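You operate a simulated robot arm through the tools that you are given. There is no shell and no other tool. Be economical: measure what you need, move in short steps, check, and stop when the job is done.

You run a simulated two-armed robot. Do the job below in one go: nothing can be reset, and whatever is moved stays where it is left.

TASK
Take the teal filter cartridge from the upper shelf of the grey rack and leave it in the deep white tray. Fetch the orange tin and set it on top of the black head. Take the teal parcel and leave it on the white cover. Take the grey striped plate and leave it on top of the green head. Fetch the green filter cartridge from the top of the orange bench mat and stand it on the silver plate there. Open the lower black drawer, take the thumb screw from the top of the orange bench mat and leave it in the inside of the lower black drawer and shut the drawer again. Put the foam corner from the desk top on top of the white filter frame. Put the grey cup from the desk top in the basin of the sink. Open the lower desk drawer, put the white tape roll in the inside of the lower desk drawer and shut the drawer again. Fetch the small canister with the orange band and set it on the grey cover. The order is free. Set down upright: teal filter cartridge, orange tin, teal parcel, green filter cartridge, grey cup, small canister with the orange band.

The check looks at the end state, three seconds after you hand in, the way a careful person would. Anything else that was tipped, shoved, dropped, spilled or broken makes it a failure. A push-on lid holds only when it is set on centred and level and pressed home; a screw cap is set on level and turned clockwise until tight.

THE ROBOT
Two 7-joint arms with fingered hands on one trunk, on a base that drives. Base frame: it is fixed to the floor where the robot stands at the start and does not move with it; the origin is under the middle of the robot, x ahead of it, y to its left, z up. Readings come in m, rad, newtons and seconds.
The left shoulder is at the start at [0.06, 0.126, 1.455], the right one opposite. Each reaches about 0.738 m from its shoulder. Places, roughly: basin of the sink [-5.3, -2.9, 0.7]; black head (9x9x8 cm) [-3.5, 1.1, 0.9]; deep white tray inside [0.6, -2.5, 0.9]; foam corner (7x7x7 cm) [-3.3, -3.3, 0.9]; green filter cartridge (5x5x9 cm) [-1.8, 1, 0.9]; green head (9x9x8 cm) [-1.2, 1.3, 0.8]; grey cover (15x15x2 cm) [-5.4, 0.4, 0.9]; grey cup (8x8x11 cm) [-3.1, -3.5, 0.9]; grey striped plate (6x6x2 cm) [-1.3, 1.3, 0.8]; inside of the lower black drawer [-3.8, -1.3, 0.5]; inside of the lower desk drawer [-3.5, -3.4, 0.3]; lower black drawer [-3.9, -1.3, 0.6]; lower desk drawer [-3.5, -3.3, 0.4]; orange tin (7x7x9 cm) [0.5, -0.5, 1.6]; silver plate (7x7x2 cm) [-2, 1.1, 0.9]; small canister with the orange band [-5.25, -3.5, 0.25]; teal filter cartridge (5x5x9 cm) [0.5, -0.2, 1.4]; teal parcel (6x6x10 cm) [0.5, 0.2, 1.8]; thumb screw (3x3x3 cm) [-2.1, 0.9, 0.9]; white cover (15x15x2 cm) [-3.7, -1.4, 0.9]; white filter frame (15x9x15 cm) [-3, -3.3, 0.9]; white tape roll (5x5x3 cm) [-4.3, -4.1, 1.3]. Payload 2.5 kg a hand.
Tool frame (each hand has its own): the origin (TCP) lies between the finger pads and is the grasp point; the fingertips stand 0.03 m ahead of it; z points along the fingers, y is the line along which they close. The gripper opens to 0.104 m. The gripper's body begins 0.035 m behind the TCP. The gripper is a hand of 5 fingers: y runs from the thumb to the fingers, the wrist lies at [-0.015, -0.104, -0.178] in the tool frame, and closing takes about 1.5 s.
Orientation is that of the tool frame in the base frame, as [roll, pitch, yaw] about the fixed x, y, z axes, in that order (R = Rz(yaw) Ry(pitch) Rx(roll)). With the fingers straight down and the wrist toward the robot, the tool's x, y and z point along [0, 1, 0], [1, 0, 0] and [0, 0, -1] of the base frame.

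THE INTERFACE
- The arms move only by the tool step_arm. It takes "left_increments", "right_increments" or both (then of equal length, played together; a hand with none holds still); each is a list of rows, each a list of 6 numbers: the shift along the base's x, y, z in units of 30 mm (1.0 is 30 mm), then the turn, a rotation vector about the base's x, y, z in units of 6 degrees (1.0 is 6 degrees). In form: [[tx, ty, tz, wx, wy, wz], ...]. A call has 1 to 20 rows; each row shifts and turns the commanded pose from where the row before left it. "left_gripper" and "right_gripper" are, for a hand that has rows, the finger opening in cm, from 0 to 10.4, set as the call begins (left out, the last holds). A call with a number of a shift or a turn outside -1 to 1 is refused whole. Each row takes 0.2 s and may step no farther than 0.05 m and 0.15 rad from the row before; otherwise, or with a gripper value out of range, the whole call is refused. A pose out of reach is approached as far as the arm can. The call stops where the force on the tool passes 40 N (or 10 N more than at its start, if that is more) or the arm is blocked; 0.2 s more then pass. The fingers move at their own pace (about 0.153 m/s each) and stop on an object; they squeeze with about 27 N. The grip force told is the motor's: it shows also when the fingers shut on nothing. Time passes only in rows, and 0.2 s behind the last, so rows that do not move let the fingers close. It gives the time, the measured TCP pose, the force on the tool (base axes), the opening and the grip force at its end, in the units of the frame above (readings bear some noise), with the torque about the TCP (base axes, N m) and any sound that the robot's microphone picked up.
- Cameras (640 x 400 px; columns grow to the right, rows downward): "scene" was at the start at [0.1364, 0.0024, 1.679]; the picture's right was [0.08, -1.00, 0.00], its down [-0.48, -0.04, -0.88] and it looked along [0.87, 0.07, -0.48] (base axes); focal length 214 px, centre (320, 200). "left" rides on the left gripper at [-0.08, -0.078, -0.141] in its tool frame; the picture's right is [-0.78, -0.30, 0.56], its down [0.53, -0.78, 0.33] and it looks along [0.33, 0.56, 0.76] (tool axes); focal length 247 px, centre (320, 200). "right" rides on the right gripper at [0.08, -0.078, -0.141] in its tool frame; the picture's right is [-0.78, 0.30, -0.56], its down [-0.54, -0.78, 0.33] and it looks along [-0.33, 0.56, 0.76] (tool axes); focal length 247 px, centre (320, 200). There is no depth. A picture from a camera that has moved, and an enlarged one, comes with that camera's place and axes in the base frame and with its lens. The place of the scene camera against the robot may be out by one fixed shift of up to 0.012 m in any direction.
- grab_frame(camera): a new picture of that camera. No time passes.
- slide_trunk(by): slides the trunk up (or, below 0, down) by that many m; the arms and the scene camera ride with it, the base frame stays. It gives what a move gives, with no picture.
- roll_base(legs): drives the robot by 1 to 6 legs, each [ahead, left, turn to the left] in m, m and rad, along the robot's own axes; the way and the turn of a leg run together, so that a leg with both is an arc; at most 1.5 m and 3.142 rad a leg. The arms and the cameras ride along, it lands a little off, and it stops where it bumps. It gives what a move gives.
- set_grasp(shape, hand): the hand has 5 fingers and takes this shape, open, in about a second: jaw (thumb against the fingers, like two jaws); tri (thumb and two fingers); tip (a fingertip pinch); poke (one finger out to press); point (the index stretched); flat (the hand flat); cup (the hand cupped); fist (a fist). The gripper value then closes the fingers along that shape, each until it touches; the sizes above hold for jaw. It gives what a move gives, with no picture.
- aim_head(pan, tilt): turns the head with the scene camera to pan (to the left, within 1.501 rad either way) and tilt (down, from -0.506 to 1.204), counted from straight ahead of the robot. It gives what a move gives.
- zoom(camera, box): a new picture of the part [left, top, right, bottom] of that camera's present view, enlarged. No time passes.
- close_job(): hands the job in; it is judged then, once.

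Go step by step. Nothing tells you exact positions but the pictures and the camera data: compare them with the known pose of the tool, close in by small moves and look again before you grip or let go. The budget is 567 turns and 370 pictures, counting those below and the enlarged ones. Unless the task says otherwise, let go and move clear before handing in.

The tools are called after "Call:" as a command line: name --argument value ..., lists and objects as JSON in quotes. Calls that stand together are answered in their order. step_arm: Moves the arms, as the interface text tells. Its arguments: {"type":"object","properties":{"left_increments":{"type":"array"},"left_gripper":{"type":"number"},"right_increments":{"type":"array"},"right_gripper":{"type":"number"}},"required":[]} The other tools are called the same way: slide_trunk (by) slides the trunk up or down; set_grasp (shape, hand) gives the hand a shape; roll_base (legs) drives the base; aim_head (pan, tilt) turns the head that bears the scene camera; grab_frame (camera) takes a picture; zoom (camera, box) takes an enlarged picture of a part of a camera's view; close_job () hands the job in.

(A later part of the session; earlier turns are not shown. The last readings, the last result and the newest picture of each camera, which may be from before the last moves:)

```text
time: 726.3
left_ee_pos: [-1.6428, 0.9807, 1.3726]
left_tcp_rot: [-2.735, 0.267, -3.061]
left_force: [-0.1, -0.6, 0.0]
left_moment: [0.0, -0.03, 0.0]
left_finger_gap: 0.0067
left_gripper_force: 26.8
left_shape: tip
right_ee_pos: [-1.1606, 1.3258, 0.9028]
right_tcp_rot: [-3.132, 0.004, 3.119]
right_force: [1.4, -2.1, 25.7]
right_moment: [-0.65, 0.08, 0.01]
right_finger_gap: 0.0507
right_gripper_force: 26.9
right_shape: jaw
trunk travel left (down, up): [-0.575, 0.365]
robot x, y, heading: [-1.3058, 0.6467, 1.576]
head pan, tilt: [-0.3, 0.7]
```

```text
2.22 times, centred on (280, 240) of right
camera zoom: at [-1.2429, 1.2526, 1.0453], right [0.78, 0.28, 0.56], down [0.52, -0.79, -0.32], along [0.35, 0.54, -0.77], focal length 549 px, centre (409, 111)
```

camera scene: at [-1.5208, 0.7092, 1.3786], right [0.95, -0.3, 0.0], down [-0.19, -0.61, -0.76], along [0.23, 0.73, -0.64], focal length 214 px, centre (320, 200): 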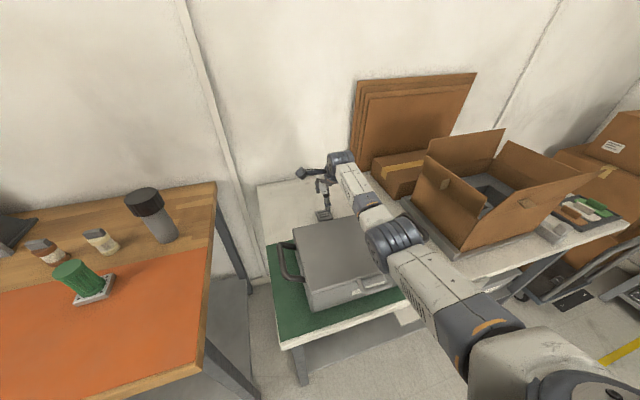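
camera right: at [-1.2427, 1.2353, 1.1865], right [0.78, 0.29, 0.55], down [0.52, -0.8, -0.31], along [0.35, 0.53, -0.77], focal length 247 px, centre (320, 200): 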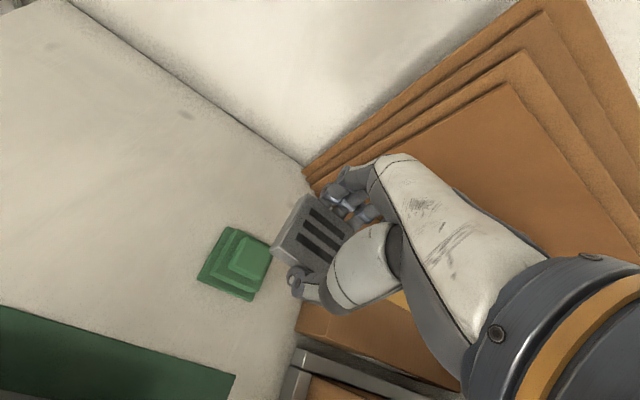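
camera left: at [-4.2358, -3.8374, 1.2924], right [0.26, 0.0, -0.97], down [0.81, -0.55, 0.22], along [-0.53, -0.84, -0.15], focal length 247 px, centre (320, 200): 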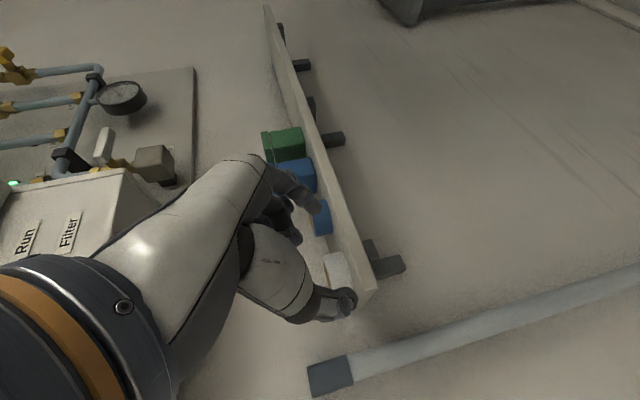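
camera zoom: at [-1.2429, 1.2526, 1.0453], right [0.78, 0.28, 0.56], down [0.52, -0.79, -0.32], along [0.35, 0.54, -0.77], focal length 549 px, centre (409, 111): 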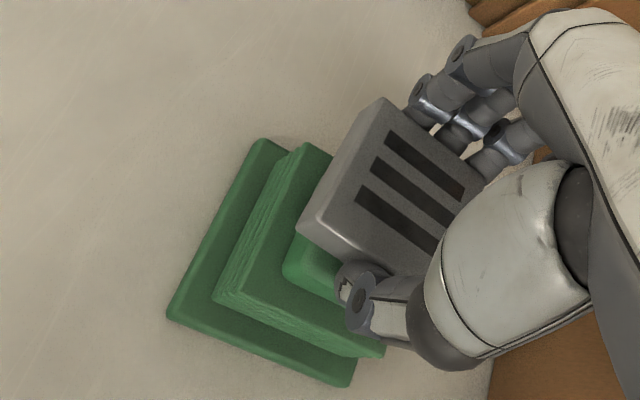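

Contact, but the plate sits ~1 cm too far back. Lift slightly, shift −y 9 mm, lower again.

Call:
slide_trunk --by 0.018

Call:
step_arm --right_increments '[[0.1, -0.3, 0, 0, 0, 0], [0, 0, 0, 0, 0, 0]]'

Call:
slide_trunk --by -0.01

Call:
slide_trunk --by -0.005

Call:
slide_trunk --by -0.003

Call:
zoom --camera "right" --box '[160, 150, 400, 330]'

```text
time: 726.9
left_ee_pos: [-1.6408, 0.9835, 1.3901]
left_tcp_rot: [-2.732, 0.267, -3.06]
left_force: [-0.5, 0.4, -0.3]
left_moment: [0.03, -0.01, 0.01]
left_finger_gap: 0.0069
left_gripper_force: 26.8
left_shape: tip
right_ee_pos: [-1.1596, 1.325, 0.9104]
right_tcp_rot: [-3.111, 0.006, 3.119]
right_force: [-1.0, 0.2, -2.0]
right_moment: [-0.03, 0.03, 0.0]
right_finger_gap: 0.0506
right_gripper_force: 26.9
right_shape: jaw
trunk travel left (down, up): [-0.593, 0.347]
robot x, y, heading: [-1.3023, 0.6435, 1.576]
head pan, tilt: [-0.3, 0.7]
```

```text
time: 727.5
left_ee_pos: [-1.6419, 0.9847, 1.3894]
left_tcp_rot: [-2.73, 0.266, -3.058]
left_force: [0.9, 0.1, -0.3]
left_moment: [0.02, 0.0, 0.0]
left_finger_gap: 0.0068
left_gripper_force: 26.8
left_shape: tip
right_ee_pos: [-1.1556, 1.3167, 0.9118]
right_tcp_rot: [-3.116, 0.003, 3.118]
right_force: [-0.1, -0.3, -1.7]
right_moment: [-0.02, 0.02, 0.0]
right_finger_gap: 0.0504
right_gripper_force: 26.6
right_shape: jaw
trunk travel left (down, up): [-0.593, 0.347]
robot x, y, heading: [-1.3064, 0.6431, 1.574]
head pan, tilt: [-0.3, 0.7]
```

```text
time: 728.1
left_ee_pos: [-1.6415, 0.984, 1.3793]
left_tcp_rot: [-2.729, 0.267, -3.057]
left_force: [-0.5, 0.2, -0.6]
left_moment: [0.02, -0.04, -0.01]
left_finger_gap: 0.0066
left_gripper_force: 27.2
left_shape: tip
right_ee_pos: [-1.1562, 1.3182, 0.9042]
right_tcp_rot: [-3.119, 0.001, 3.118]
right_force: [0.3, -0.3, 1.1]
right_moment: [0.03, 0.03, 0.04]
right_finger_gap: 0.0504
right_gripper_force: 26.8
right_shape: jaw
trunk travel left (down, up): [-0.583, 0.357]
robot x, y, heading: [-1.303, 0.6457, 1.576]
head pan, tilt: [-0.3, 0.7]
```

```text
time: 728.6
left_ee_pos: [-1.6416, 0.9819, 1.3765]
left_tcp_rot: [-2.731, 0.267, -3.058]
left_force: [-0.7, -0.4, 0.0]
left_moment: [0.01, -0.02, 0.04]
left_finger_gap: 0.0067
left_gripper_force: 27.2
left_shape: tip
right_ee_pos: [-1.1561, 1.3168, 0.9028]
right_tcp_rot: [-3.127, 0.004, 3.12]
right_force: [-0.3, -2.1, 11.6]
right_moment: [0.21, -0.09, 0.0]
right_finger_gap: 0.05
right_gripper_force: 26.7
right_shape: jaw
trunk travel left (down, up): [-0.578, 0.362]
robot x, y, heading: [-1.3048, 0.6434, 1.575]
head pan, tilt: [-0.3, 0.7]
```

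```text
time: 729.1
left_ee_pos: [-1.6425, 0.9808, 1.3729]
left_tcp_rot: [-2.731, 0.268, -3.06]
left_force: [0.5, 0.0, -1.1]
left_moment: [-0.02, -0.02, 0.02]
left_finger_gap: 0.0066
left_gripper_force: 26.7
left_shape: tip
right_ee_pos: [-1.1567, 1.3169, 0.9019]
right_tcp_rot: [-3.13, 0.003, 3.119]
right_force: [2.0, -1.2, 21.8]
right_moment: [0.38, -0.13, -0.01]
right_finger_gap: 0.0501
right_gripper_force: 27.1
right_shape: jaw
trunk travel left (down, up): [-0.575, 0.365]
robot x, y, heading: [-1.3022, 0.6444, 1.575]
head pan, tilt: [-0.3, 0.7]
```

```text
2.22 times, centred on (280, 240) of right
camera zoom: at [-1.2393, 1.2445, 1.044], right [0.78, 0.28, 0.56], down [0.52, -0.79, -0.32], along [0.35, 0.54, -0.77], focal length 549 px, centre (409, 111)
```

zoom: 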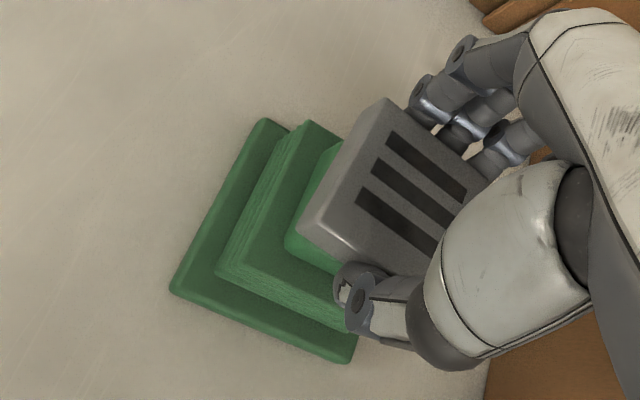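

Better centred. Ease off, release, and rise.

Call:
slide_trunk --by 0.004

Call:
step_arm --right_increments '[[0, 0, 0, 0, 0, 0], [0, 0, 0, 0, 0, 0], [0, 0, 0, 0, 0, 0], [0, 0, 0, 0, 0, 0]]' --right_gripper 8.5

Call:
slide_trunk --by 0.15

Call:
zoom --camera "right" --box '[160, 150, 400, 330]'

```text
time: 729.7
left_ee_pos: [-1.643, 0.9829, 1.3754]
left_tcp_rot: [-2.732, 0.268, -3.06]
left_force: [0.3, 0.3, 0.5]
left_moment: [-0.01, -0.01, 0.05]
left_finger_gap: 0.007
left_gripper_force: 27.3
left_shape: tip
right_ee_pos: [-1.1563, 1.319, 0.9031]
right_tcp_rot: [-3.126, 0.004, 3.118]
right_force: [1.3, 3.7, 12.9]
right_moment: [0.44, -0.06, 0.0]
right_finger_gap: 0.0499
right_gripper_force: 26.5
right_shape: jaw
trunk travel left (down, up): [-0.579, 0.361]
robot x, y, heading: [-1.303, 0.6471, 1.573]
head pan, tilt: [-0.3, 0.7]
```

```text
time: 730.7
left_ee_pos: [-1.6426, 0.9841, 1.3759]
left_tcp_rot: [-2.729, 0.267, -3.059]
left_force: [-0.5, 0.3, 0.3]
left_moment: [0.04, 0.02, -0.04]
left_finger_gap: 0.0069
left_gripper_force: 27.3
left_shape: tip
right_ee_pos: [-1.1562, 1.3177, 0.8995]
right_tcp_rot: [-3.117, 0.004, 3.118]
right_force: [-0.3, 0.3, 0.1]
right_moment: [0.01, -0.01, 0.06]
right_finger_gap: 0.0848
right_gripper_force: 0.0
right_shape: jaw
trunk travel left (down, up): [-0.579, 0.361]
robot x, y, heading: [-1.3029, 0.6437, 1.574]
head pan, tilt: [-0.3, 0.7]
```

```text
time: 732.4
left_ee_pos: [-1.6427, 0.9831, 1.5259]
left_tcp_rot: [-2.73, 0.265, -3.058]
left_force: [0.3, 0.5, 0.0]
left_moment: [-0.02, -0.01, 0.0]
left_finger_gap: 0.0069
left_gripper_force: 27.4
left_shape: tip
right_ee_pos: [-1.1566, 1.3178, 1.05]
right_tcp_rot: [-3.118, 0.003, 3.118]
right_force: [-0.2, 0.9, -0.9]
right_moment: [-0.03, 0.03, -0.01]
right_finger_gap: 0.0848
right_gripper_force: 0.2
right_shape: jaw
trunk travel left (down, up): [-0.729, 0.211]
robot x, y, heading: [-1.3049, 0.6457, 1.58]
head pan, tilt: [-0.3, 0.7]
```

```text
2.22 times, centred on (280, 240) of right
camera zoom: at [-1.239, 1.2456, 1.1928], right [0.78, 0.29, 0.55], down [0.52, -0.8, -0.31], along [0.35, 0.53, -0.77], focal length 549 px, centre (409, 111)
```

zoom: 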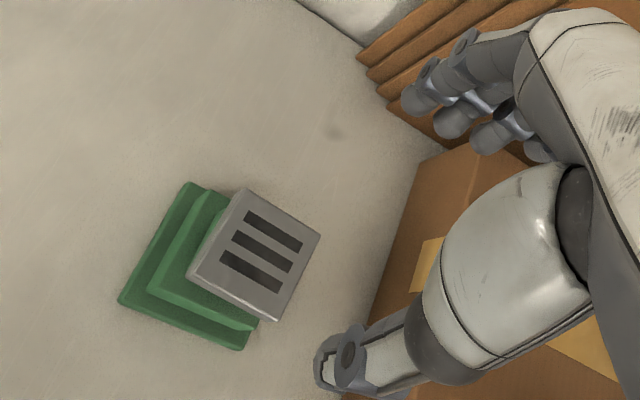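

The striped plate sits well on the green head. Last item: the teal cartridge on the rack. Withdraw, turn to face the rack and look.

Call:
roll_base --legs '[[-0.5, 0, 0]]'

Call:
step_arm --right_increments '[[0, -0.8, 0.5, 0, 0, 0], [0, -0.8, 0.5, 0, 0, 0], [0, -0.8, 0.5, 0, 0, 0], [0, -0.8, 0.5, 0, 0, 0], [0, -0.8, 0.5, 0, 0, 0], [0, -0.8, 0.5, 0, 0, 0]]'

Call:
roll_base --legs '[[-0.15, 0, 0], [0, 0, -1.57], [0.85, 0, 0]]'

Call:
aim_head --pan -0.2 --tilt 0.3

Call:
grab_frame --camera "scene"

```text
time: 735.4
left_ee_pos: [-1.6382, 0.4911, 1.5263]
left_tcp_rot: [-2.73, 0.268, -3.065]
left_force: [-0.4, -0.7, -0.2]
left_moment: [0.04, 0.0, 0.01]
left_finger_gap: 0.0065
left_gripper_force: 26.8
left_shape: tip
right_ee_pos: [-1.1521, 0.822, 1.0502]
right_tcp_rot: [-3.119, 0.004, 3.113]
right_force: [-0.8, -0.1, 0.8]
right_moment: [0.0, 0.03, -0.01]
right_finger_gap: 0.0849
right_gripper_force: 0.0
right_shape: jaw
trunk travel left (down, up): [-0.729, 0.211]
robot x, y, heading: [-1.306, 0.1471, 1.572]
head pan, tilt: [-0.3, 0.7]
```

```text
time: 736.8
left_ee_pos: [-1.6398, 0.4897, 1.5255]
left_tcp_rot: [-2.73, 0.266, -3.064]
left_force: [0.4, -0.6, -0.2]
left_moment: [0.02, 0.03, 0.01]
left_finger_gap: 0.0066
left_gripper_force: 26.1
left_shape: tip
right_ee_pos: [-1.1529, 0.6756, 1.1412]
right_tcp_rot: [-3.118, 0.003, 3.115]
right_force: [-0.4, 0.0, 0.0]
right_moment: [-0.01, 0.0, -0.01]
right_finger_gap: 0.0848
right_gripper_force: 0.1
right_shape: jaw
trunk travel left (down, up): [-0.729, 0.211]
robot x, y, heading: [-1.3029, 0.148, 1.573]
head pan, tilt: [-0.3, 0.7]
```

```text
time: 746.0
left_ee_pos: [-0.1118, 0.3823, 1.5244]
left_tcp_rot: [-2.729, 0.267, 1.691]
left_force: [-0.2, 0.0, 0.2]
left_moment: [0.03, 0.0, 0.01]
left_finger_gap: 0.0067
left_gripper_force: 27.0
left_shape: tip
right_ee_pos: [0.093, -0.0964, 1.1414]
right_tcp_rot: [-3.118, 0.003, 1.586]
right_force: [0.8, -0.3, 0.2]
right_moment: [-0.02, 0.06, 0.01]
right_finger_gap: 0.0851
right_gripper_force: 0.1
right_shape: jaw
trunk travel left (down, up): [-0.729, 0.211]
robot x, y, heading: [-0.4399, 0.0317, 0.037]
head pan, tilt: [-0.3, 0.7]
```

```text
time: 746.9
left_ee_pos: [-0.1124, 0.3824, 1.5254]
left_tcp_rot: [-2.728, 0.268, 1.691]
left_force: [-0.2, 1.0, -0.7]
left_moment: [-0.02, -0.02, -0.01]
left_finger_gap: 0.0067
left_gripper_force: 27.1
left_shape: tip
right_ee_pos: [0.0937, -0.0968, 1.1409]
right_tcp_rot: [-3.118, 0.003, 1.586]
right_force: [-0.6, 0.3, 0.8]
right_moment: [-0.01, 0.01, -0.01]
right_finger_gap: 0.0846
right_gripper_force: 0.0
right_shape: jaw
trunk travel left (down, up): [-0.729, 0.211]
robot x, y, heading: [-0.4395, 0.0342, 0.042]
head pan, tilt: [-0.201, 0.3]
```

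```text
64 pictures are left
camera scene: at [-0.3016, 0.0135, 1.5766], right [-0.16, -0.99, 0.0], down [-0.29, 0.05, -0.95], along [0.94, -0.15, -0.3], focal length 214 px, centre (320, 200)
```

scene: 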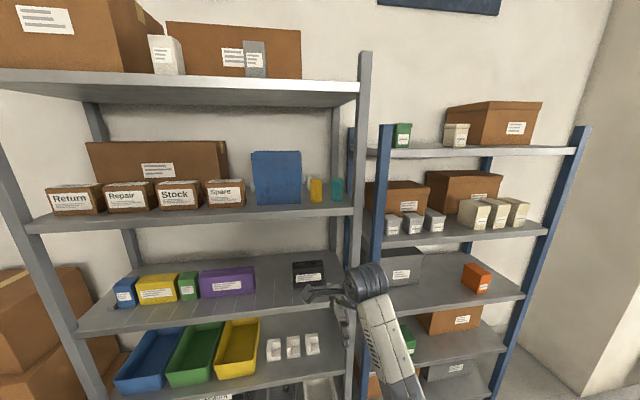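

Call:
zoom --camera "scene" --box '[250, 70, 390, 230]'

```text
2.50 times, centred on (320, 150) of scene
camera zoom: at [-0.3016, 0.0135, 1.5766], right [-0.16, -0.99, 0.0], down [-0.29, 0.05, -0.95], along [0.94, -0.15, -0.3], focal length 536 px, centre (320, 325)
```

zoom: 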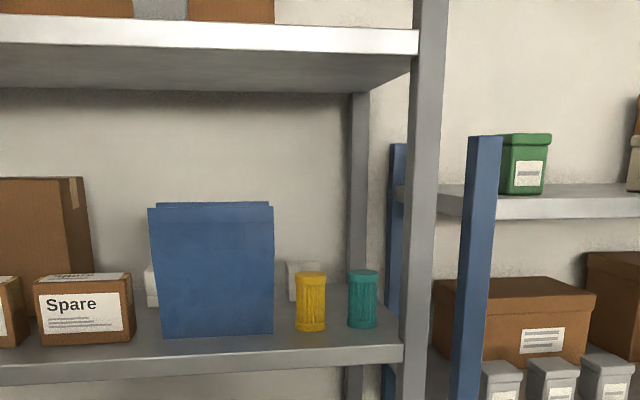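

Teal cartridge centre ≈[0.477, -0.178, 1.372] (top 1.417), post face at y≈-0.22, beam underside ≈1.696. I'll come in with the right hand nearly vertical, yawed 20° and pitched 15°. Raise and orient in free space.

Call:
slide_trunk --by 0.1

Call:
step_arm --right_increments '[[0, 0, 1, 0, 0, -0.6], [0, 0, 1, 0, 0, -0.6], [0, 0, 1, 0, 0, -0.6], [0, 0, 1, 0, 0, -0.6], [0, 0, 1, 0, 0, -0.6], [0, 0, 1, -0.28, -0.78, -0.3], [0, 0, 0.7, -0.28, -0.78, 0], [0, 0, 0, -0.28, -0.78, 0]]' --right_gripper 8

Call:
roll_base --legs '[[0.2, 0, -0.04]]'

Call:
grab_frame --camera "right"

Call:
grab_frame --camera "scene"

```text
time: 748.2
left_ee_pos: [-0.1112, 0.3823, 1.6262]
left_tcp_rot: [-2.729, 0.266, 1.692]
left_force: [-0.1, -0.3, -0.2]
left_moment: [-0.01, -0.04, 0.0]
left_finger_gap: 0.0068
left_gripper_force: 26.9
left_shape: tip
right_ee_pos: [0.0941, -0.0965, 1.2415]
right_tcp_rot: [-3.116, 0.004, 1.585]
right_force: [0.9, -0.6, -0.3]
right_moment: [-0.01, 0.0, 0.01]
right_finger_gap: 0.0848
right_gripper_force: 0.0
right_shape: jaw
trunk travel left (down, up): [-0.829, 0.111]
robot x, y, heading: [-0.4385, 0.0323, 0.042]
head pan, tilt: [-0.201, 0.3]
```

```text
time: 750.0
left_ee_pos: [-0.1133, 0.3829, 1.6254]
left_tcp_rot: [-2.732, 0.267, 1.689]
left_force: [0.5, -0.8, -0.5]
left_moment: [-0.02, 0.03, 0.01]
left_finger_gap: 0.0067
left_gripper_force: 27.8
left_shape: tip
right_ee_pos: [0.0926, -0.0961, 1.4417]
right_tcp_rot: [2.904, 0.008, 1.238]
right_force: [0.2, -0.5, -0.5]
right_moment: [-0.02, 0.02, 0.01]
right_finger_gap: 0.0804
right_gripper_force: 0.0
right_shape: jaw
trunk travel left (down, up): [-0.829, 0.111]
robot x, y, heading: [-0.4383, 0.034, 0.042]
head pan, tilt: [-0.201, 0.3]
```

```text
time: 751.6
left_ee_pos: [0.1046, 0.3751, 1.626]
left_tcp_rot: [-2.731, 0.268, 1.653]
left_force: [0.0, 0.1, -0.1]
left_moment: [0.01, 0.01, 0.02]
left_finger_gap: 0.0069
left_gripper_force: 27.0
left_shape: tip
right_ee_pos: [0.292, -0.1107, 1.4418]
right_tcp_rot: [2.904, 0.011, 1.198]
right_force: [-0.2, 0.0, 0.1]
right_moment: [0.02, 0.02, -0.02]
right_finger_gap: 0.0802
right_gripper_force: 0.0
right_shape: jaw
trunk travel left (down, up): [-0.829, 0.111]
robot x, y, heading: [-0.2346, 0.0403, 0.002]
head pan, tilt: [-0.201, 0.3]
```

```text
62 pictures are left
camera right: at [0.2201, 0.0044, 1.56], right [-0.13, -0.78, 0.62], down [-0.83, -0.26, -0.5], along [0.55, -0.58, -0.61], focal length 247 px, centre (320, 200)
```

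right: 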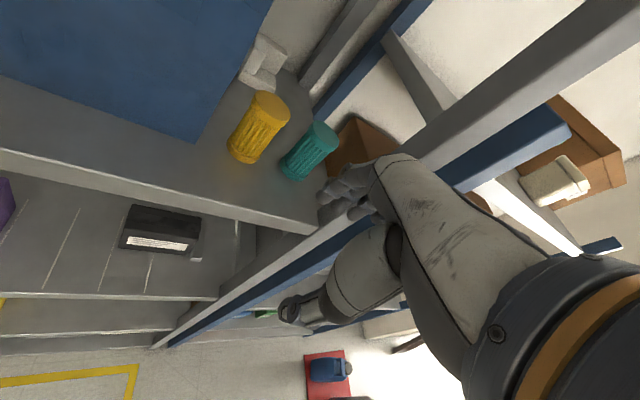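

```text
61 pictures are left
camera scene: at [-0.098, 0.0129, 1.6767], right [-0.2, -0.98, 0.0], down [-0.29, 0.06, -0.96], along [0.94, -0.19, -0.3], focal length 214 px, centre (320, 200)
```

scene: 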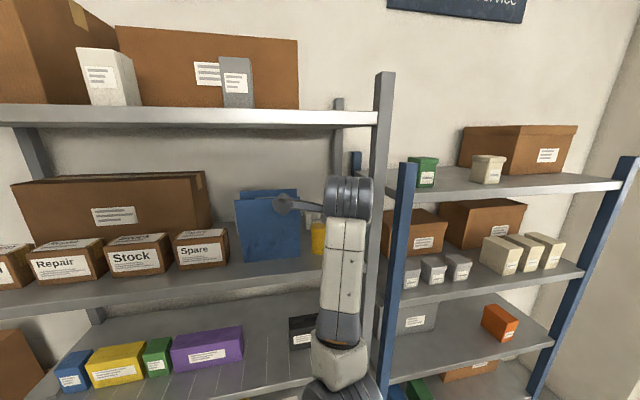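

Call:
step_arm --right_increments '[[0.3, -0.7, 0.3, 0, 0, 0], [0.3, -0.7, 0.3, 0, 0, 0]]'

Call:
roll_base --legs '[[0.1, 0, 0]]'

Call:
grab_frame --camera "right"

Call:
zoom --camera "scene" --box '[260, 90, 420, 280]'

```text
time: 752.2
left_ee_pos: [0.1056, 0.3732, 1.6256]
left_tcp_rot: [-2.73, 0.267, 1.653]
left_force: [-0.7, -0.6, 0.6]
left_moment: [-0.01, 0.03, 0.01]
left_finger_gap: 0.0067
left_gripper_force: 27.5
left_shape: tip
right_ee_pos: [0.311, -0.1512, 1.459]
right_tcp_rot: [2.906, 0.008, 1.197]
right_force: [0.6, -0.2, -0.5]
right_moment: [0.0, 0.01, -0.01]
right_finger_gap: 0.0801
right_gripper_force: 0.1
right_shape: jaw
trunk travel left (down, up): [-0.829, 0.111]
robot x, y, heading: [-0.2347, 0.0375, 0.003]
head pan, tilt: [-0.201, 0.3]
```

```text
time: 753.4
left_ee_pos: [0.2025, 0.3756, 1.6255]
left_tcp_rot: [-2.73, 0.267, 1.652]
left_force: [-1.0, -0.3, 0.4]
left_moment: [-0.01, 0.02, -0.03]
left_finger_gap: 0.0068
left_gripper_force: 27.0
left_shape: tip
right_ee_pos: [0.4079, -0.152, 1.4598]
right_tcp_rot: [2.905, 0.01, 1.201]
right_force: [0.2, -0.5, -0.5]
right_moment: [0.04, -0.01, -0.05]
right_finger_gap: 0.0801
right_gripper_force: 0.1
right_shape: jaw
trunk travel left (down, up): [-0.829, 0.111]
robot x, y, heading: [-0.1363, 0.0402, 0.0]
head pan, tilt: [-0.201, 0.3]
```

```text
60 pictures are left
camera right: at [0.335, -0.0353, 1.5776], right [-0.13, -0.78, 0.62], down [-0.83, -0.26, -0.5], along [0.55, -0.58, -0.61], focal length 247 px, centre (320, 200)
```

right: 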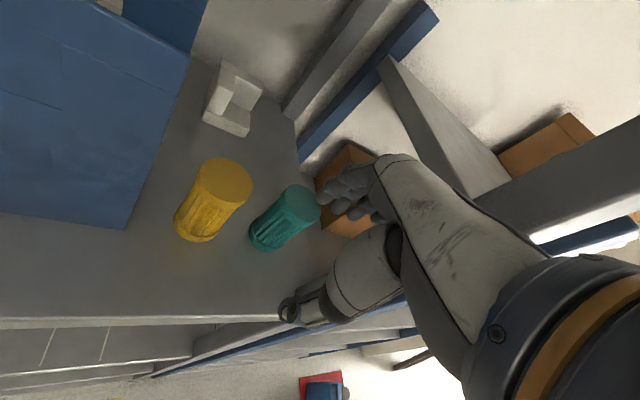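

```text
2.11 times, centred on (340, 185) of scene
camera zoom: at [-0.0011, 0.0134, 1.6767], right [-0.2, -0.98, 0.0], down [-0.29, 0.06, -0.96], along [0.94, -0.19, -0.3], focal length 452 px, centre (278, 232)
```

zoom: 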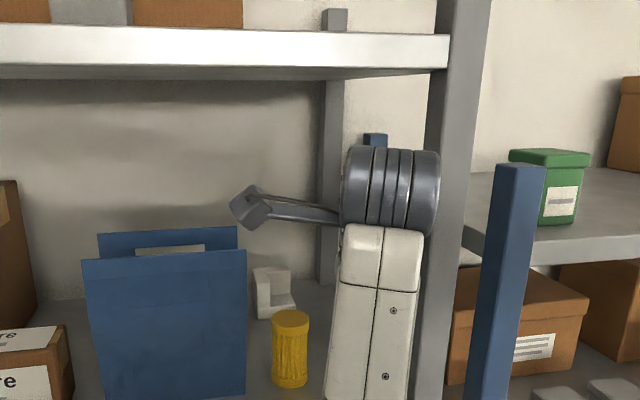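

Cartridge by close view: axis ≈[0.474, -0.173], top ≈1.405. Move over it, then slide down along the hand's axis.

Call:
step_arm --right_increments '[[0.85, -0.27, -0.2, 0, 0, 0], [0.85, -0.27, -0.25, 0, 0, 0]]'

Call:
grab_frame --camera "right"

```text
time: 754.0
left_ee_pos: [0.2022, 0.374, 1.6249]
left_tcp_rot: [-2.728, 0.266, 1.652]
left_force: [-0.1, 0.2, -0.7]
left_moment: [0.01, 0.02, -0.04]
left_finger_gap: 0.0066
left_gripper_force: 26.6
left_shape: tip
right_ee_pos: [0.4609, -0.1653, 1.4463]
right_tcp_rot: [2.905, 0.007, 1.201]
right_force: [0.1, 0.7, 0.2]
right_moment: [-0.01, -0.02, 0.02]
right_finger_gap: 0.0802
right_gripper_force: 0.0
right_shape: jaw
trunk travel left (down, up): [-0.829, 0.111]
robot x, y, heading: [-0.1359, 0.0365, 0.009]
head pan, tilt: [-0.201, 0.3]
```

```text
58 pictures are left
camera right: at [0.388, -0.0503, 1.5641], right [-0.13, -0.78, 0.62], down [-0.83, -0.26, -0.5], along [0.55, -0.58, -0.61], focal length 247 px, centre (320, 200)
```

right: 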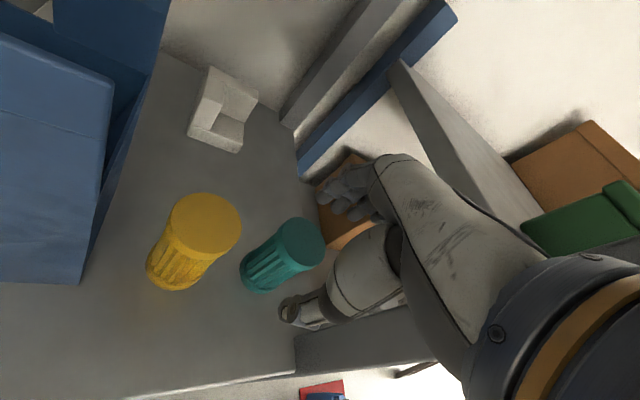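

Call:
step_arm --right_increments '[[0.17, -0.08, -0.75, 0, 0, 0], [0.17, -0.08, -0.75, 0, 0, 0], [0.17, -0.08, -0.75, 0, 0, 0]]'

Call:
zoom --camera "right" --box '[180, 150, 420, 340]'

```text
time: 754.8
left_ee_pos: [0.2021, 0.3741, 1.6253]
left_tcp_rot: [-2.731, 0.266, 1.653]
left_force: [0.7, 0.2, 0.2]
left_moment: [0.02, -0.04, 0.02]
left_finger_gap: 0.0066
left_gripper_force: 27.5
left_shape: tip
right_ee_pos: [0.4778, -0.1758, 1.3787]
right_tcp_rot: [2.903, 0.007, 1.201]
right_force: [0.1, -0.5, -0.4]
right_moment: [0.02, 0.0, 0.01]
right_finger_gap: 0.0802
right_gripper_force: 0.2
right_shape: jaw
trunk travel left (down, up): [-0.829, 0.111]
robot x, y, heading: [-0.1384, 0.0367, 0.003]
head pan, tilt: [-0.201, 0.3]
```

```text
2.11 times, centred on (300, 245) of right
camera zoom: at [0.405, -0.0596, 1.4966], right [-0.13, -0.78, 0.62], down [-0.83, -0.26, -0.5], along [0.55, -0.58, -0.61], focal length 520 px, centre (362, 105)
```

zoom: 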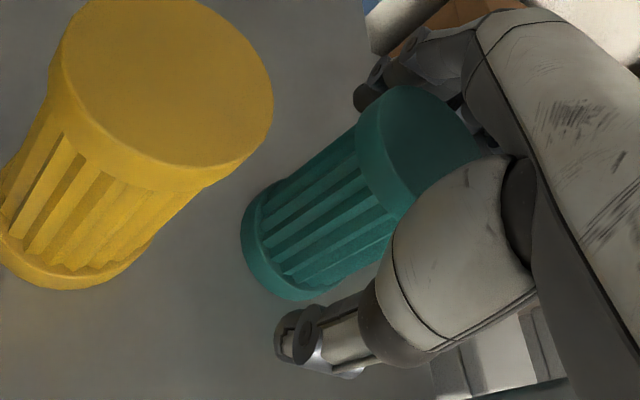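

Cartridge is between thumb and fingers. Close and lift slightly.

Call:
step_arm --right_increments '[[0, 0, 0, 0, 0, 0], [0, 0, 0, 0, 0, 0], [0, 0, 0, 0, 0, 0], [0, 0, 0, 0, 0, 0], [0, 0, 0, 0, 0, 0], [0, 0, 0, 0, 0, 0], [0, 0, 0, 0, 0, 0]]' --right_gripper 0

Call:
step_arm --right_increments '[[0, 0, 0.4, 0, 0, 0], [0, 0, 0.6, 0, 0, 0]]'

Call:
zoom --camera "right" --box '[180, 150, 420, 340]'

```text
time: 756.4
left_ee_pos: [0.2018, 0.3756, 1.6245]
left_tcp_rot: [-2.732, 0.267, 1.65]
left_force: [0.2, -0.1, 0.4]
left_moment: [0.02, 0.06, 0.02]
left_finger_gap: 0.0067
left_gripper_force: 27.0
left_shape: tip
right_ee_pos: [0.4769, -0.1749, 1.3786]
right_tcp_rot: [2.904, 0.009, 1.2]
right_force: [-1.0, -0.3, 0.2]
right_moment: [-0.03, 0.04, -0.01]
right_finger_gap: 0.0397
right_gripper_force: 27.7
right_shape: jaw
trunk travel left (down, up): [-0.829, 0.111]
robot x, y, heading: [-0.138, 0.0363, 0.003]
head pan, tilt: [-0.201, 0.3]
```

```text
time: 757.0
left_ee_pos: [0.2016, 0.3748, 1.6266]
left_tcp_rot: [-2.731, 0.266, 1.652]
left_force: [-0.1, -0.4, -0.3]
left_moment: [0.0, -0.02, -0.03]
left_finger_gap: 0.0071
left_gripper_force: 27.1
left_shape: tip
right_ee_pos: [0.473, -0.1754, 1.4065]
right_tcp_rot: [2.903, 0.009, 1.2]
right_force: [-0.1, 0.0, -1.2]
right_moment: [0.0, -0.03, -0.01]
right_finger_gap: 0.0398
right_gripper_force: 26.8
right_shape: jaw
trunk travel left (down, up): [-0.829, 0.111]
robot x, y, heading: [-0.1374, 0.0322, 0.002]
head pan, tilt: [-0.201, 0.3]
```

```text
2.11 times, centred on (300, 245) of right
camera zoom: at [0.4016, -0.059, 1.5255], right [-0.13, -0.78, 0.62], down [-0.83, -0.26, -0.5], along [0.55, -0.58, -0.61], focal length 520 px, centre (362, 105)
```

zoom: 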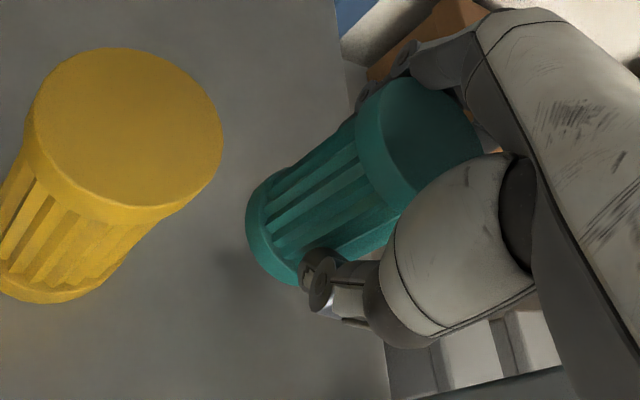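

Cartridge held. Back straight out and look toward the south for the deep white tray.

Call:
roll_base --legs '[[-0.35, 0, 0]]'

Call:
aim_head --pan -1.3 --tilt 0.4

Call:
grab_frame --camera "scene"

```text
time: 758.0
left_ee_pos: [0.1534, 0.376, 1.6259]
left_tcp_rot: [-2.728, 0.266, 1.651]
left_force: [-0.2, -0.3, 0.0]
left_moment: [0.03, -0.06, 0.05]
left_finger_gap: 0.0067
left_gripper_force: 27.1
left_shape: tip
right_ee_pos: [0.429, -0.1627, 1.407]
right_tcp_rot: [2.902, 0.012, 1.237]
right_force: [8.3, 10.5, -0.6]
right_moment: [-0.67, 0.54, 0.23]
right_finger_gap: 0.0395
right_gripper_force: 26.9
right_shape: jaw
trunk travel left (down, up): [-0.829, 0.111]
robot x, y, heading: [-0.1852, 0.0373, 0.004]
head pan, tilt: [-0.201, 0.3]
stopped in leg 1: the force on the tool passed its limit at 46 N (the readings are from after the stop); the commanded pose is now the measured one
```

```text
time: 759.4
left_ee_pos: [0.156, 0.3794, 1.6244]
left_tcp_rot: [-2.728, 0.269, 1.653]
left_force: [0.2, -0.4, 0.2]
left_moment: [-0.01, -0.01, 0.0]
left_finger_gap: 0.0066
left_gripper_force: 26.5
left_shape: tip
right_ee_pos: [0.4296, -0.1636, 1.4062]
right_tcp_rot: [2.901, 0.015, 1.226]
right_force: [5.8, 14.9, -1.9]
right_moment: [-0.88, 0.4, 0.05]
right_finger_gap: 0.0396
right_gripper_force: 27.0
right_shape: jaw
trunk travel left (down, up): [-0.829, 0.111]
robot x, y, heading: [-0.1843, 0.0362, 0.007]
head pan, tilt: [-1.3, 0.4]
```

```text
55 pictures are left
camera scene: at [-0.1133, -0.0535, 1.6676], right [-0.96, -0.27, 0.0], down [-0.11, 0.37, -0.92], along [0.25, -0.89, -0.39], focal length 214 px, centre (320, 200)
```

scene: 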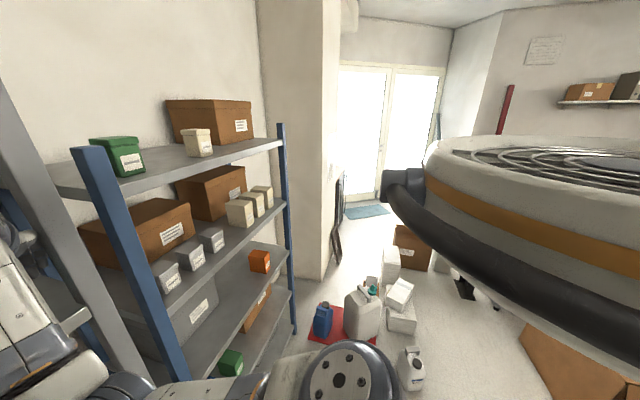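

The hand caught the rack post while backing. Lift slightly, shift +y to clear it, and retract with the arm in small steps.

Call:
step_arm --right_increments '[[0.2, 0.3, 0.4, 0, 0, 0], [0, 0.4, 0.5, 0, 0, 0], [0, 0.4, 0.3, 0, 0, 0]]'

Call:
step_arm --right_increments '[[-0.6, 0.1, 0, 0, 0, 0], [-0.8, 0, 0, 0, 0, 0], [-0.8, 0, 0, 0, 0, 0], [-0.8, 0, 0, 0, 0, 0]]'

Call:
grab_frame --camera "right"

```text
time: 760.2
left_ee_pos: [0.1553, 0.3746, 1.6266]
left_tcp_rot: [-2.73, 0.266, 1.65]
left_force: [0.5, -0.2, -0.6]
left_moment: [-0.01, 0.01, -0.01]
left_finger_gap: 0.0069
left_gripper_force: 26.7
left_shape: tip
right_ee_pos: [0.4337, -0.1362, 1.4445]
right_tcp_rot: [2.898, 0.011, 1.225]
right_force: [0.0, 0.0, -0.6]
right_moment: [-0.01, -0.01, -0.01]
right_finger_gap: 0.0396
right_gripper_force: 26.9
right_shape: jaw
trunk travel left (down, up): [-0.829, 0.111]
robot x, y, heading: [-0.1858, 0.0389, 0.002]
head pan, tilt: [-1.3, 0.4]
```

```text
time: 761.2
left_ee_pos: [0.1542, 0.3739, 1.6252]
left_tcp_rot: [-2.73, 0.267, 1.65]
left_force: [0.7, -0.1, 0.0]
left_moment: [0.03, 0.01, 0.01]
left_finger_gap: 0.0068
left_gripper_force: 27.0
left_shape: tip
right_ee_pos: [0.3457, -0.1322, 1.4448]
right_tcp_rot: [2.899, 0.01, 1.226]
right_force: [-0.7, -0.3, -1.8]
right_moment: [-0.01, 0.01, -0.03]
right_finger_gap: 0.0398
right_gripper_force: 27.0
right_shape: jaw
trunk travel left (down, up): [-0.829, 0.111]
robot x, y, heading: [-0.1856, 0.0381, -0.003]
head pan, tilt: [-1.3, 0.4]
```

```text
54 pictures are left
camera right: at [0.27, -0.0177, 1.5615], right [-0.12, -0.78, 0.62], down [-0.82, -0.28, -0.5], along [0.56, -0.56, -0.6], focal length 247 px, centre (320, 200)
```

right: 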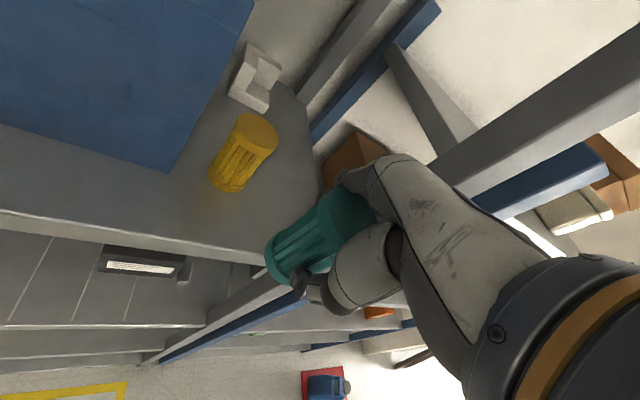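

Clear of the rack. The tray stands beyond the pillar by the door; the direct way is blocked by things on the floor, so I'll go round: back along the north aisle, south along the west side, then east along the desk aisle.

Call:
roll_base --legs '[[-0.35, 0.1, 0], [-1.4, 0, 0], [-1.4, 0, 0], [-0.8, 0, 0]]'

Call:
roll_base --legs '[[-0.25, -0.1, 0], [0, -1.25, 0], [0, -1.25, 0]]'

Call:
aim_head --pan -0.05 --tilt 0.35

Call:
grab_frame --camera "scene"

```text
time: 780.6
left_ee_pos: [-3.797, 0.4035, 1.626]
left_tcp_rot: [-2.732, 0.267, 1.658]
left_force: [0.0, -0.5, -0.7]
left_moment: [0.01, 0.0, 0.0]
left_finger_gap: 0.0069
left_gripper_force: 27.2
left_shape: tip
right_ee_pos: [-3.602, -0.103, 1.4422]
right_tcp_rot: [2.9, 0.01, 1.233]
right_force: [-0.3, 0.3, -0.2]
right_moment: [-0.02, 0.02, 0.01]
right_finger_gap: 0.0397
right_gripper_force: 26.8
right_shape: jaw
trunk travel left (down, up): [-0.829, 0.111]
robot x, y, heading: [-4.1389, 0.0659, 0.011]
head pan, tilt: [-1.3, 0.4]
```

```text
time: 794.2
left_ee_pos: [-4.0275, -2.1895, 1.6256]
left_tcp_rot: [-2.73, 0.267, 1.661]
left_force: [0.3, 0.2, -0.4]
left_moment: [0.01, -0.05, -0.04]
left_finger_gap: 0.0065
left_gripper_force: 27.3
left_shape: tip
right_ee_pos: [-3.8319, -2.6924, 1.4427]
right_tcp_rot: [2.898, 0.01, 1.234]
right_force: [-0.3, 0.6, -1.3]
right_moment: [-0.01, 0.02, -0.01]
right_finger_gap: 0.0393
right_gripper_force: 27.6
right_shape: jaw
trunk travel left (down, up): [-0.829, 0.111]
robot x, y, heading: [-4.3681, -2.5264, 0.01]
head pan, tilt: [-1.3, 0.4]
```

```text
time: 795.7
left_ee_pos: [-4.0288, -2.1875, 1.6255]
left_tcp_rot: [-2.729, 0.266, 1.66]
left_force: [-0.5, -0.2, 0.7]
left_moment: [0.02, 0.04, -0.02]
left_finger_gap: 0.0068
left_gripper_force: 27.1
left_shape: tip
right_ee_pos: [-3.8344, -2.6923, 1.4435]
right_tcp_rot: [2.898, 0.011, 1.232]
right_force: [-0.1, -0.4, 0.1]
right_moment: [0.02, 0.0, 0.0]
right_finger_gap: 0.0393
right_gripper_force: 26.6
right_shape: jaw
trunk travel left (down, up): [-0.829, 0.111]
robot x, y, heading: [-4.3683, -2.5288, 0.005]
head pan, tilt: [-0.051, 0.351]
```

```text
53 pictures are left
camera scene: at [-4.2279, -2.5369, 1.6719], right [-0.04, -1.0, 0.0], down [-0.34, 0.01, -0.94], along [0.94, -0.04, -0.34], focal length 214 px, centre (320, 200)
```

scene: 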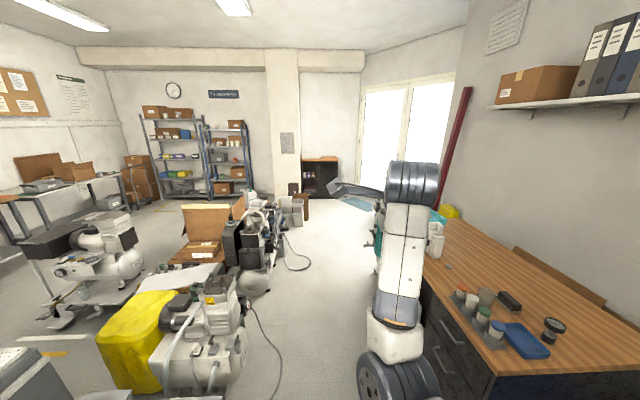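

The aisle is open; I'll keep to the south side past the cable loop.

Call:
roll_base --legs '[[1.4, 0, -0.005], [0.55, -0.27, 0], [1.3, 0, 0]]'

Call:
grab_frame --camera "scene"

```text
time: 811.8
left_ee_pos: [-0.8018, -2.3855, 1.625]
left_tcp_rot: [-2.729, 0.267, 1.689]
left_force: [0.0, -0.4, 0.2]
left_moment: [-0.05, 0.02, 0.01]
left_finger_gap: 0.0065
left_gripper_force: 26.8
left_shape: tip
right_ee_pos: [-0.5919, -2.8845, 1.4448]
right_tcp_rot: [2.9, 0.011, 1.261]
right_force: [-0.6, -0.6, -0.7]
right_moment: [0.01, 0.03, 0.02]
right_finger_gap: 0.0393
right_gripper_force: 26.8
right_shape: jaw
trunk travel left (down, up): [-0.829, 0.111]
robot x, y, heading: [-1.1271, -2.7329, 0.038]
head pan, tilt: [-0.051, 0.351]
```

```text
52 pictures are left
camera scene: at [-0.9911, -2.7396, 1.6719], right [-0.01, -1.0, 0.0], down [-0.34, 0.0, -0.94], along [0.94, -0.01, -0.34], focal length 214 px, centre (320, 200)
```

scene: 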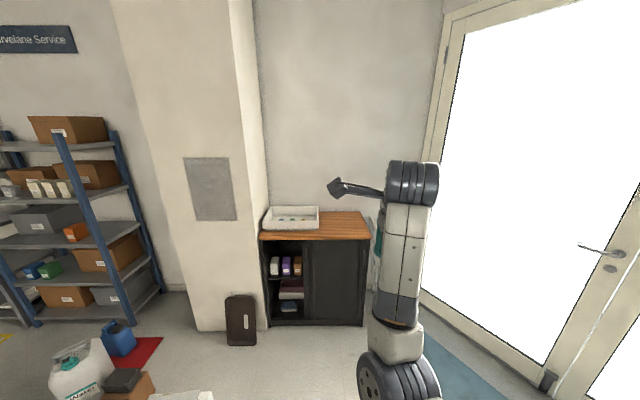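

Call:
zoom --camera "scene" --box '[240, 180, 400, 280]'

```text
4.00 times, centred on (320, 230) of scene
camera zoom: at [-0.9911, -2.7396, 1.6719], right [-0.01, -1.0, 0.0], down [-0.34, 0.0, -0.94], along [0.94, -0.01, -0.34], focal length 858 px, centre (320, 80)
```

zoom: 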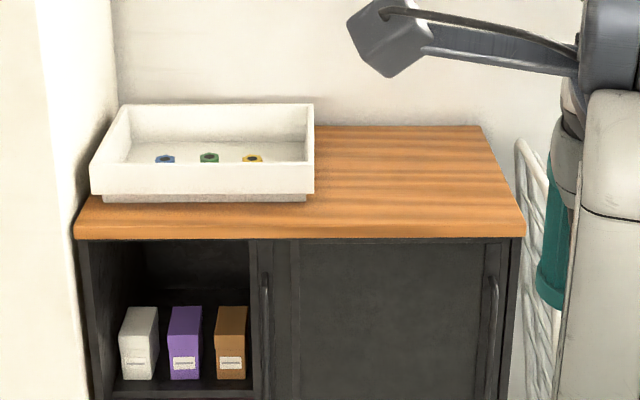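

The deep white tray is on the wooden-topped cabinet: x 0.55–0.84, y −2.75…−2.29, rim ≈0.94, with three small items in the middle. I'll set the cartridge in its free right part, about [0.65, -2.665]. Approach.

Call:
roll_base --legs '[[0.6, 0.12, -0.038], [0.55, 0.09, 0]]'

Call:
aim_head --pan -0.1 --tilt 0.7

Call:
grab_frame --camera "scene"

Call:
grab_frame --camera "right"

```text
time: 814.4
left_ee_pos: [-0.3341, -2.2951, 1.6244]
left_tcp_rot: [-2.725, 0.268, 1.671]
left_force: [0.6, 0.5, -0.1]
left_moment: [-0.01, 0.09, -0.03]
left_finger_gap: 0.0067
left_gripper_force: 26.8
left_shape: tip
right_ee_pos: [-0.1346, -2.7983, 1.4405]
right_tcp_rot: [2.903, 0.012, 1.245]
right_force: [1.0, -0.1, -0.6]
right_moment: [-0.01, 0.04, 0.0]
right_finger_gap: 0.0392
right_gripper_force: 26.9
right_shape: jaw
trunk travel left (down, up): [-0.829, 0.111]
robot x, y, heading: [-0.6744, -2.6365, 0.023]
head pan, tilt: [-0.051, 0.351]
stopped in leg 1: the robot was blocked; the commanded pose is now the measured one
```

```text
time: 815.3
left_ee_pos: [-0.341, -2.2942, 1.6257]
left_tcp_rot: [-2.73, 0.268, 1.67]
left_force: [-1.1, -0.2, 0.3]
left_moment: [-0.01, 0.01, 0.02]
left_finger_gap: 0.0065
left_gripper_force: 27.0
left_shape: tip
right_ee_pos: [-0.1399, -2.7993, 1.4438]
right_tcp_rot: [2.897, 0.008, 1.246]
right_force: [-0.8, 0.7, -0.5]
right_moment: [-0.01, 0.02, -0.02]
right_finger_gap: 0.0393
right_gripper_force: 26.4
right_shape: jaw
trunk travel left (down, up): [-0.829, 0.111]
robot x, y, heading: [-0.6726, -2.6391, 0.024]
head pan, tilt: [-0.099, 0.7]
```

```text
50 pictures are left
camera scene: at [-0.5451, -2.6498, 1.6407], right [-0.08, -1.0, 0.0], down [-0.64, 0.05, -0.77], along [0.76, -0.06, -0.64], focal length 214 px, centre (320, 200)
```

scene: 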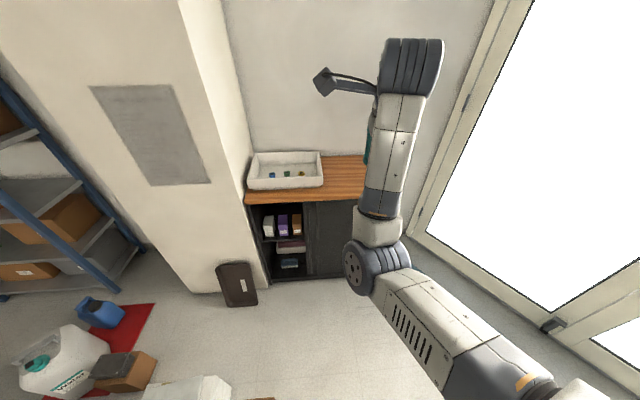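

```text
49 pictures are left
camera right: at [-0.218, -2.6851, 1.5618], right [-0.1, -0.78, 0.62], down [-0.81, -0.3, -0.5], along [0.58, -0.55, -0.6], focal length 247 px, centre (320, 200)
```

right: 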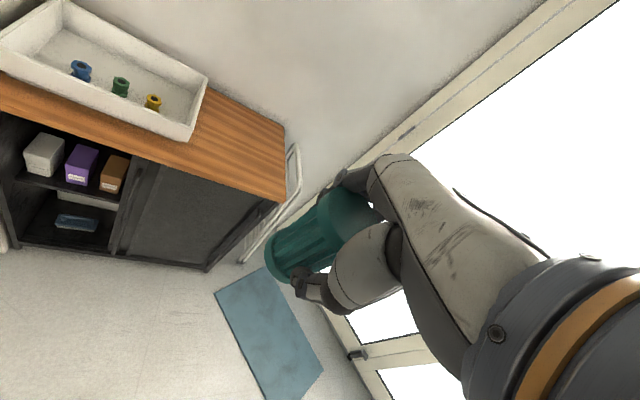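

Blocked, probably by a box on the floor at front-left. Look down there.

Call:
roll_base --legs '[[-0.08, -0.05, 0]]'

Call:
aim_head --pan 0.5 --tilt 1.0

Call:
grab_frame --camera "scene"

```text
time: 816.4
left_ee_pos: [-0.4194, -2.3465, 1.625]
left_tcp_rot: [-2.73, 0.267, 1.67]
left_force: [-0.7, -0.2, 0.4]
left_moment: [0.02, 0.01, -0.01]
left_finger_gap: 0.0065
left_gripper_force: 26.3
left_shape: tip
right_ee_pos: [-0.2178, -2.85, 1.4431]
right_tcp_rot: [2.901, 0.011, 1.243]
right_force: [-0.4, 0.2, -0.5]
right_moment: [0.03, 0.03, -0.01]
right_finger_gap: 0.0393
right_gripper_force: 26.9
right_shape: jaw
trunk travel left (down, up): [-0.829, 0.111]
robot x, y, heading: [-0.753, -2.6909, 0.018]
head pan, tilt: [-0.099, 0.7]
```

```text
time: 817.4
left_ee_pos: [-0.4186, -2.3477, 1.6241]
left_tcp_rot: [-2.729, 0.266, 1.668]
left_force: [-0.4, -0.6, -0.8]
left_moment: [-0.04, 0.04, 0.0]
left_finger_gap: 0.0069
left_gripper_force: 27.1
left_shape: tip
right_ee_pos: [-0.218, -2.8492, 1.4434]
right_tcp_rot: [2.898, 0.01, 1.242]
right_force: [-0.1, 0.2, -1.1]
right_moment: [-0.01, -0.02, 0.03]
right_finger_gap: 0.0391
right_gripper_force: 27.0
right_shape: jaw
trunk travel left (down, up): [-0.829, 0.111]
robot x, y, heading: [-0.7507, -2.6927, 0.021]
head pan, tilt: [0.499, 1.0]
```

```text
48 pictures are left
camera scene: at [-0.6477, -2.6603, 1.6172], right [0.5, -0.87, 0.0], down [-0.73, -0.42, -0.54], along [0.47, 0.27, -0.84], focal length 214 px, centre (320, 200)
```

scene: 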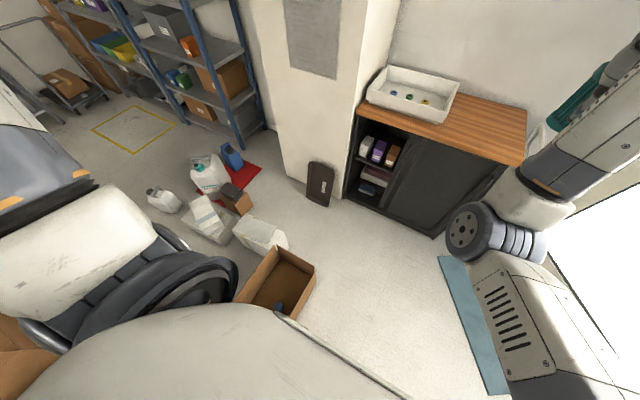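

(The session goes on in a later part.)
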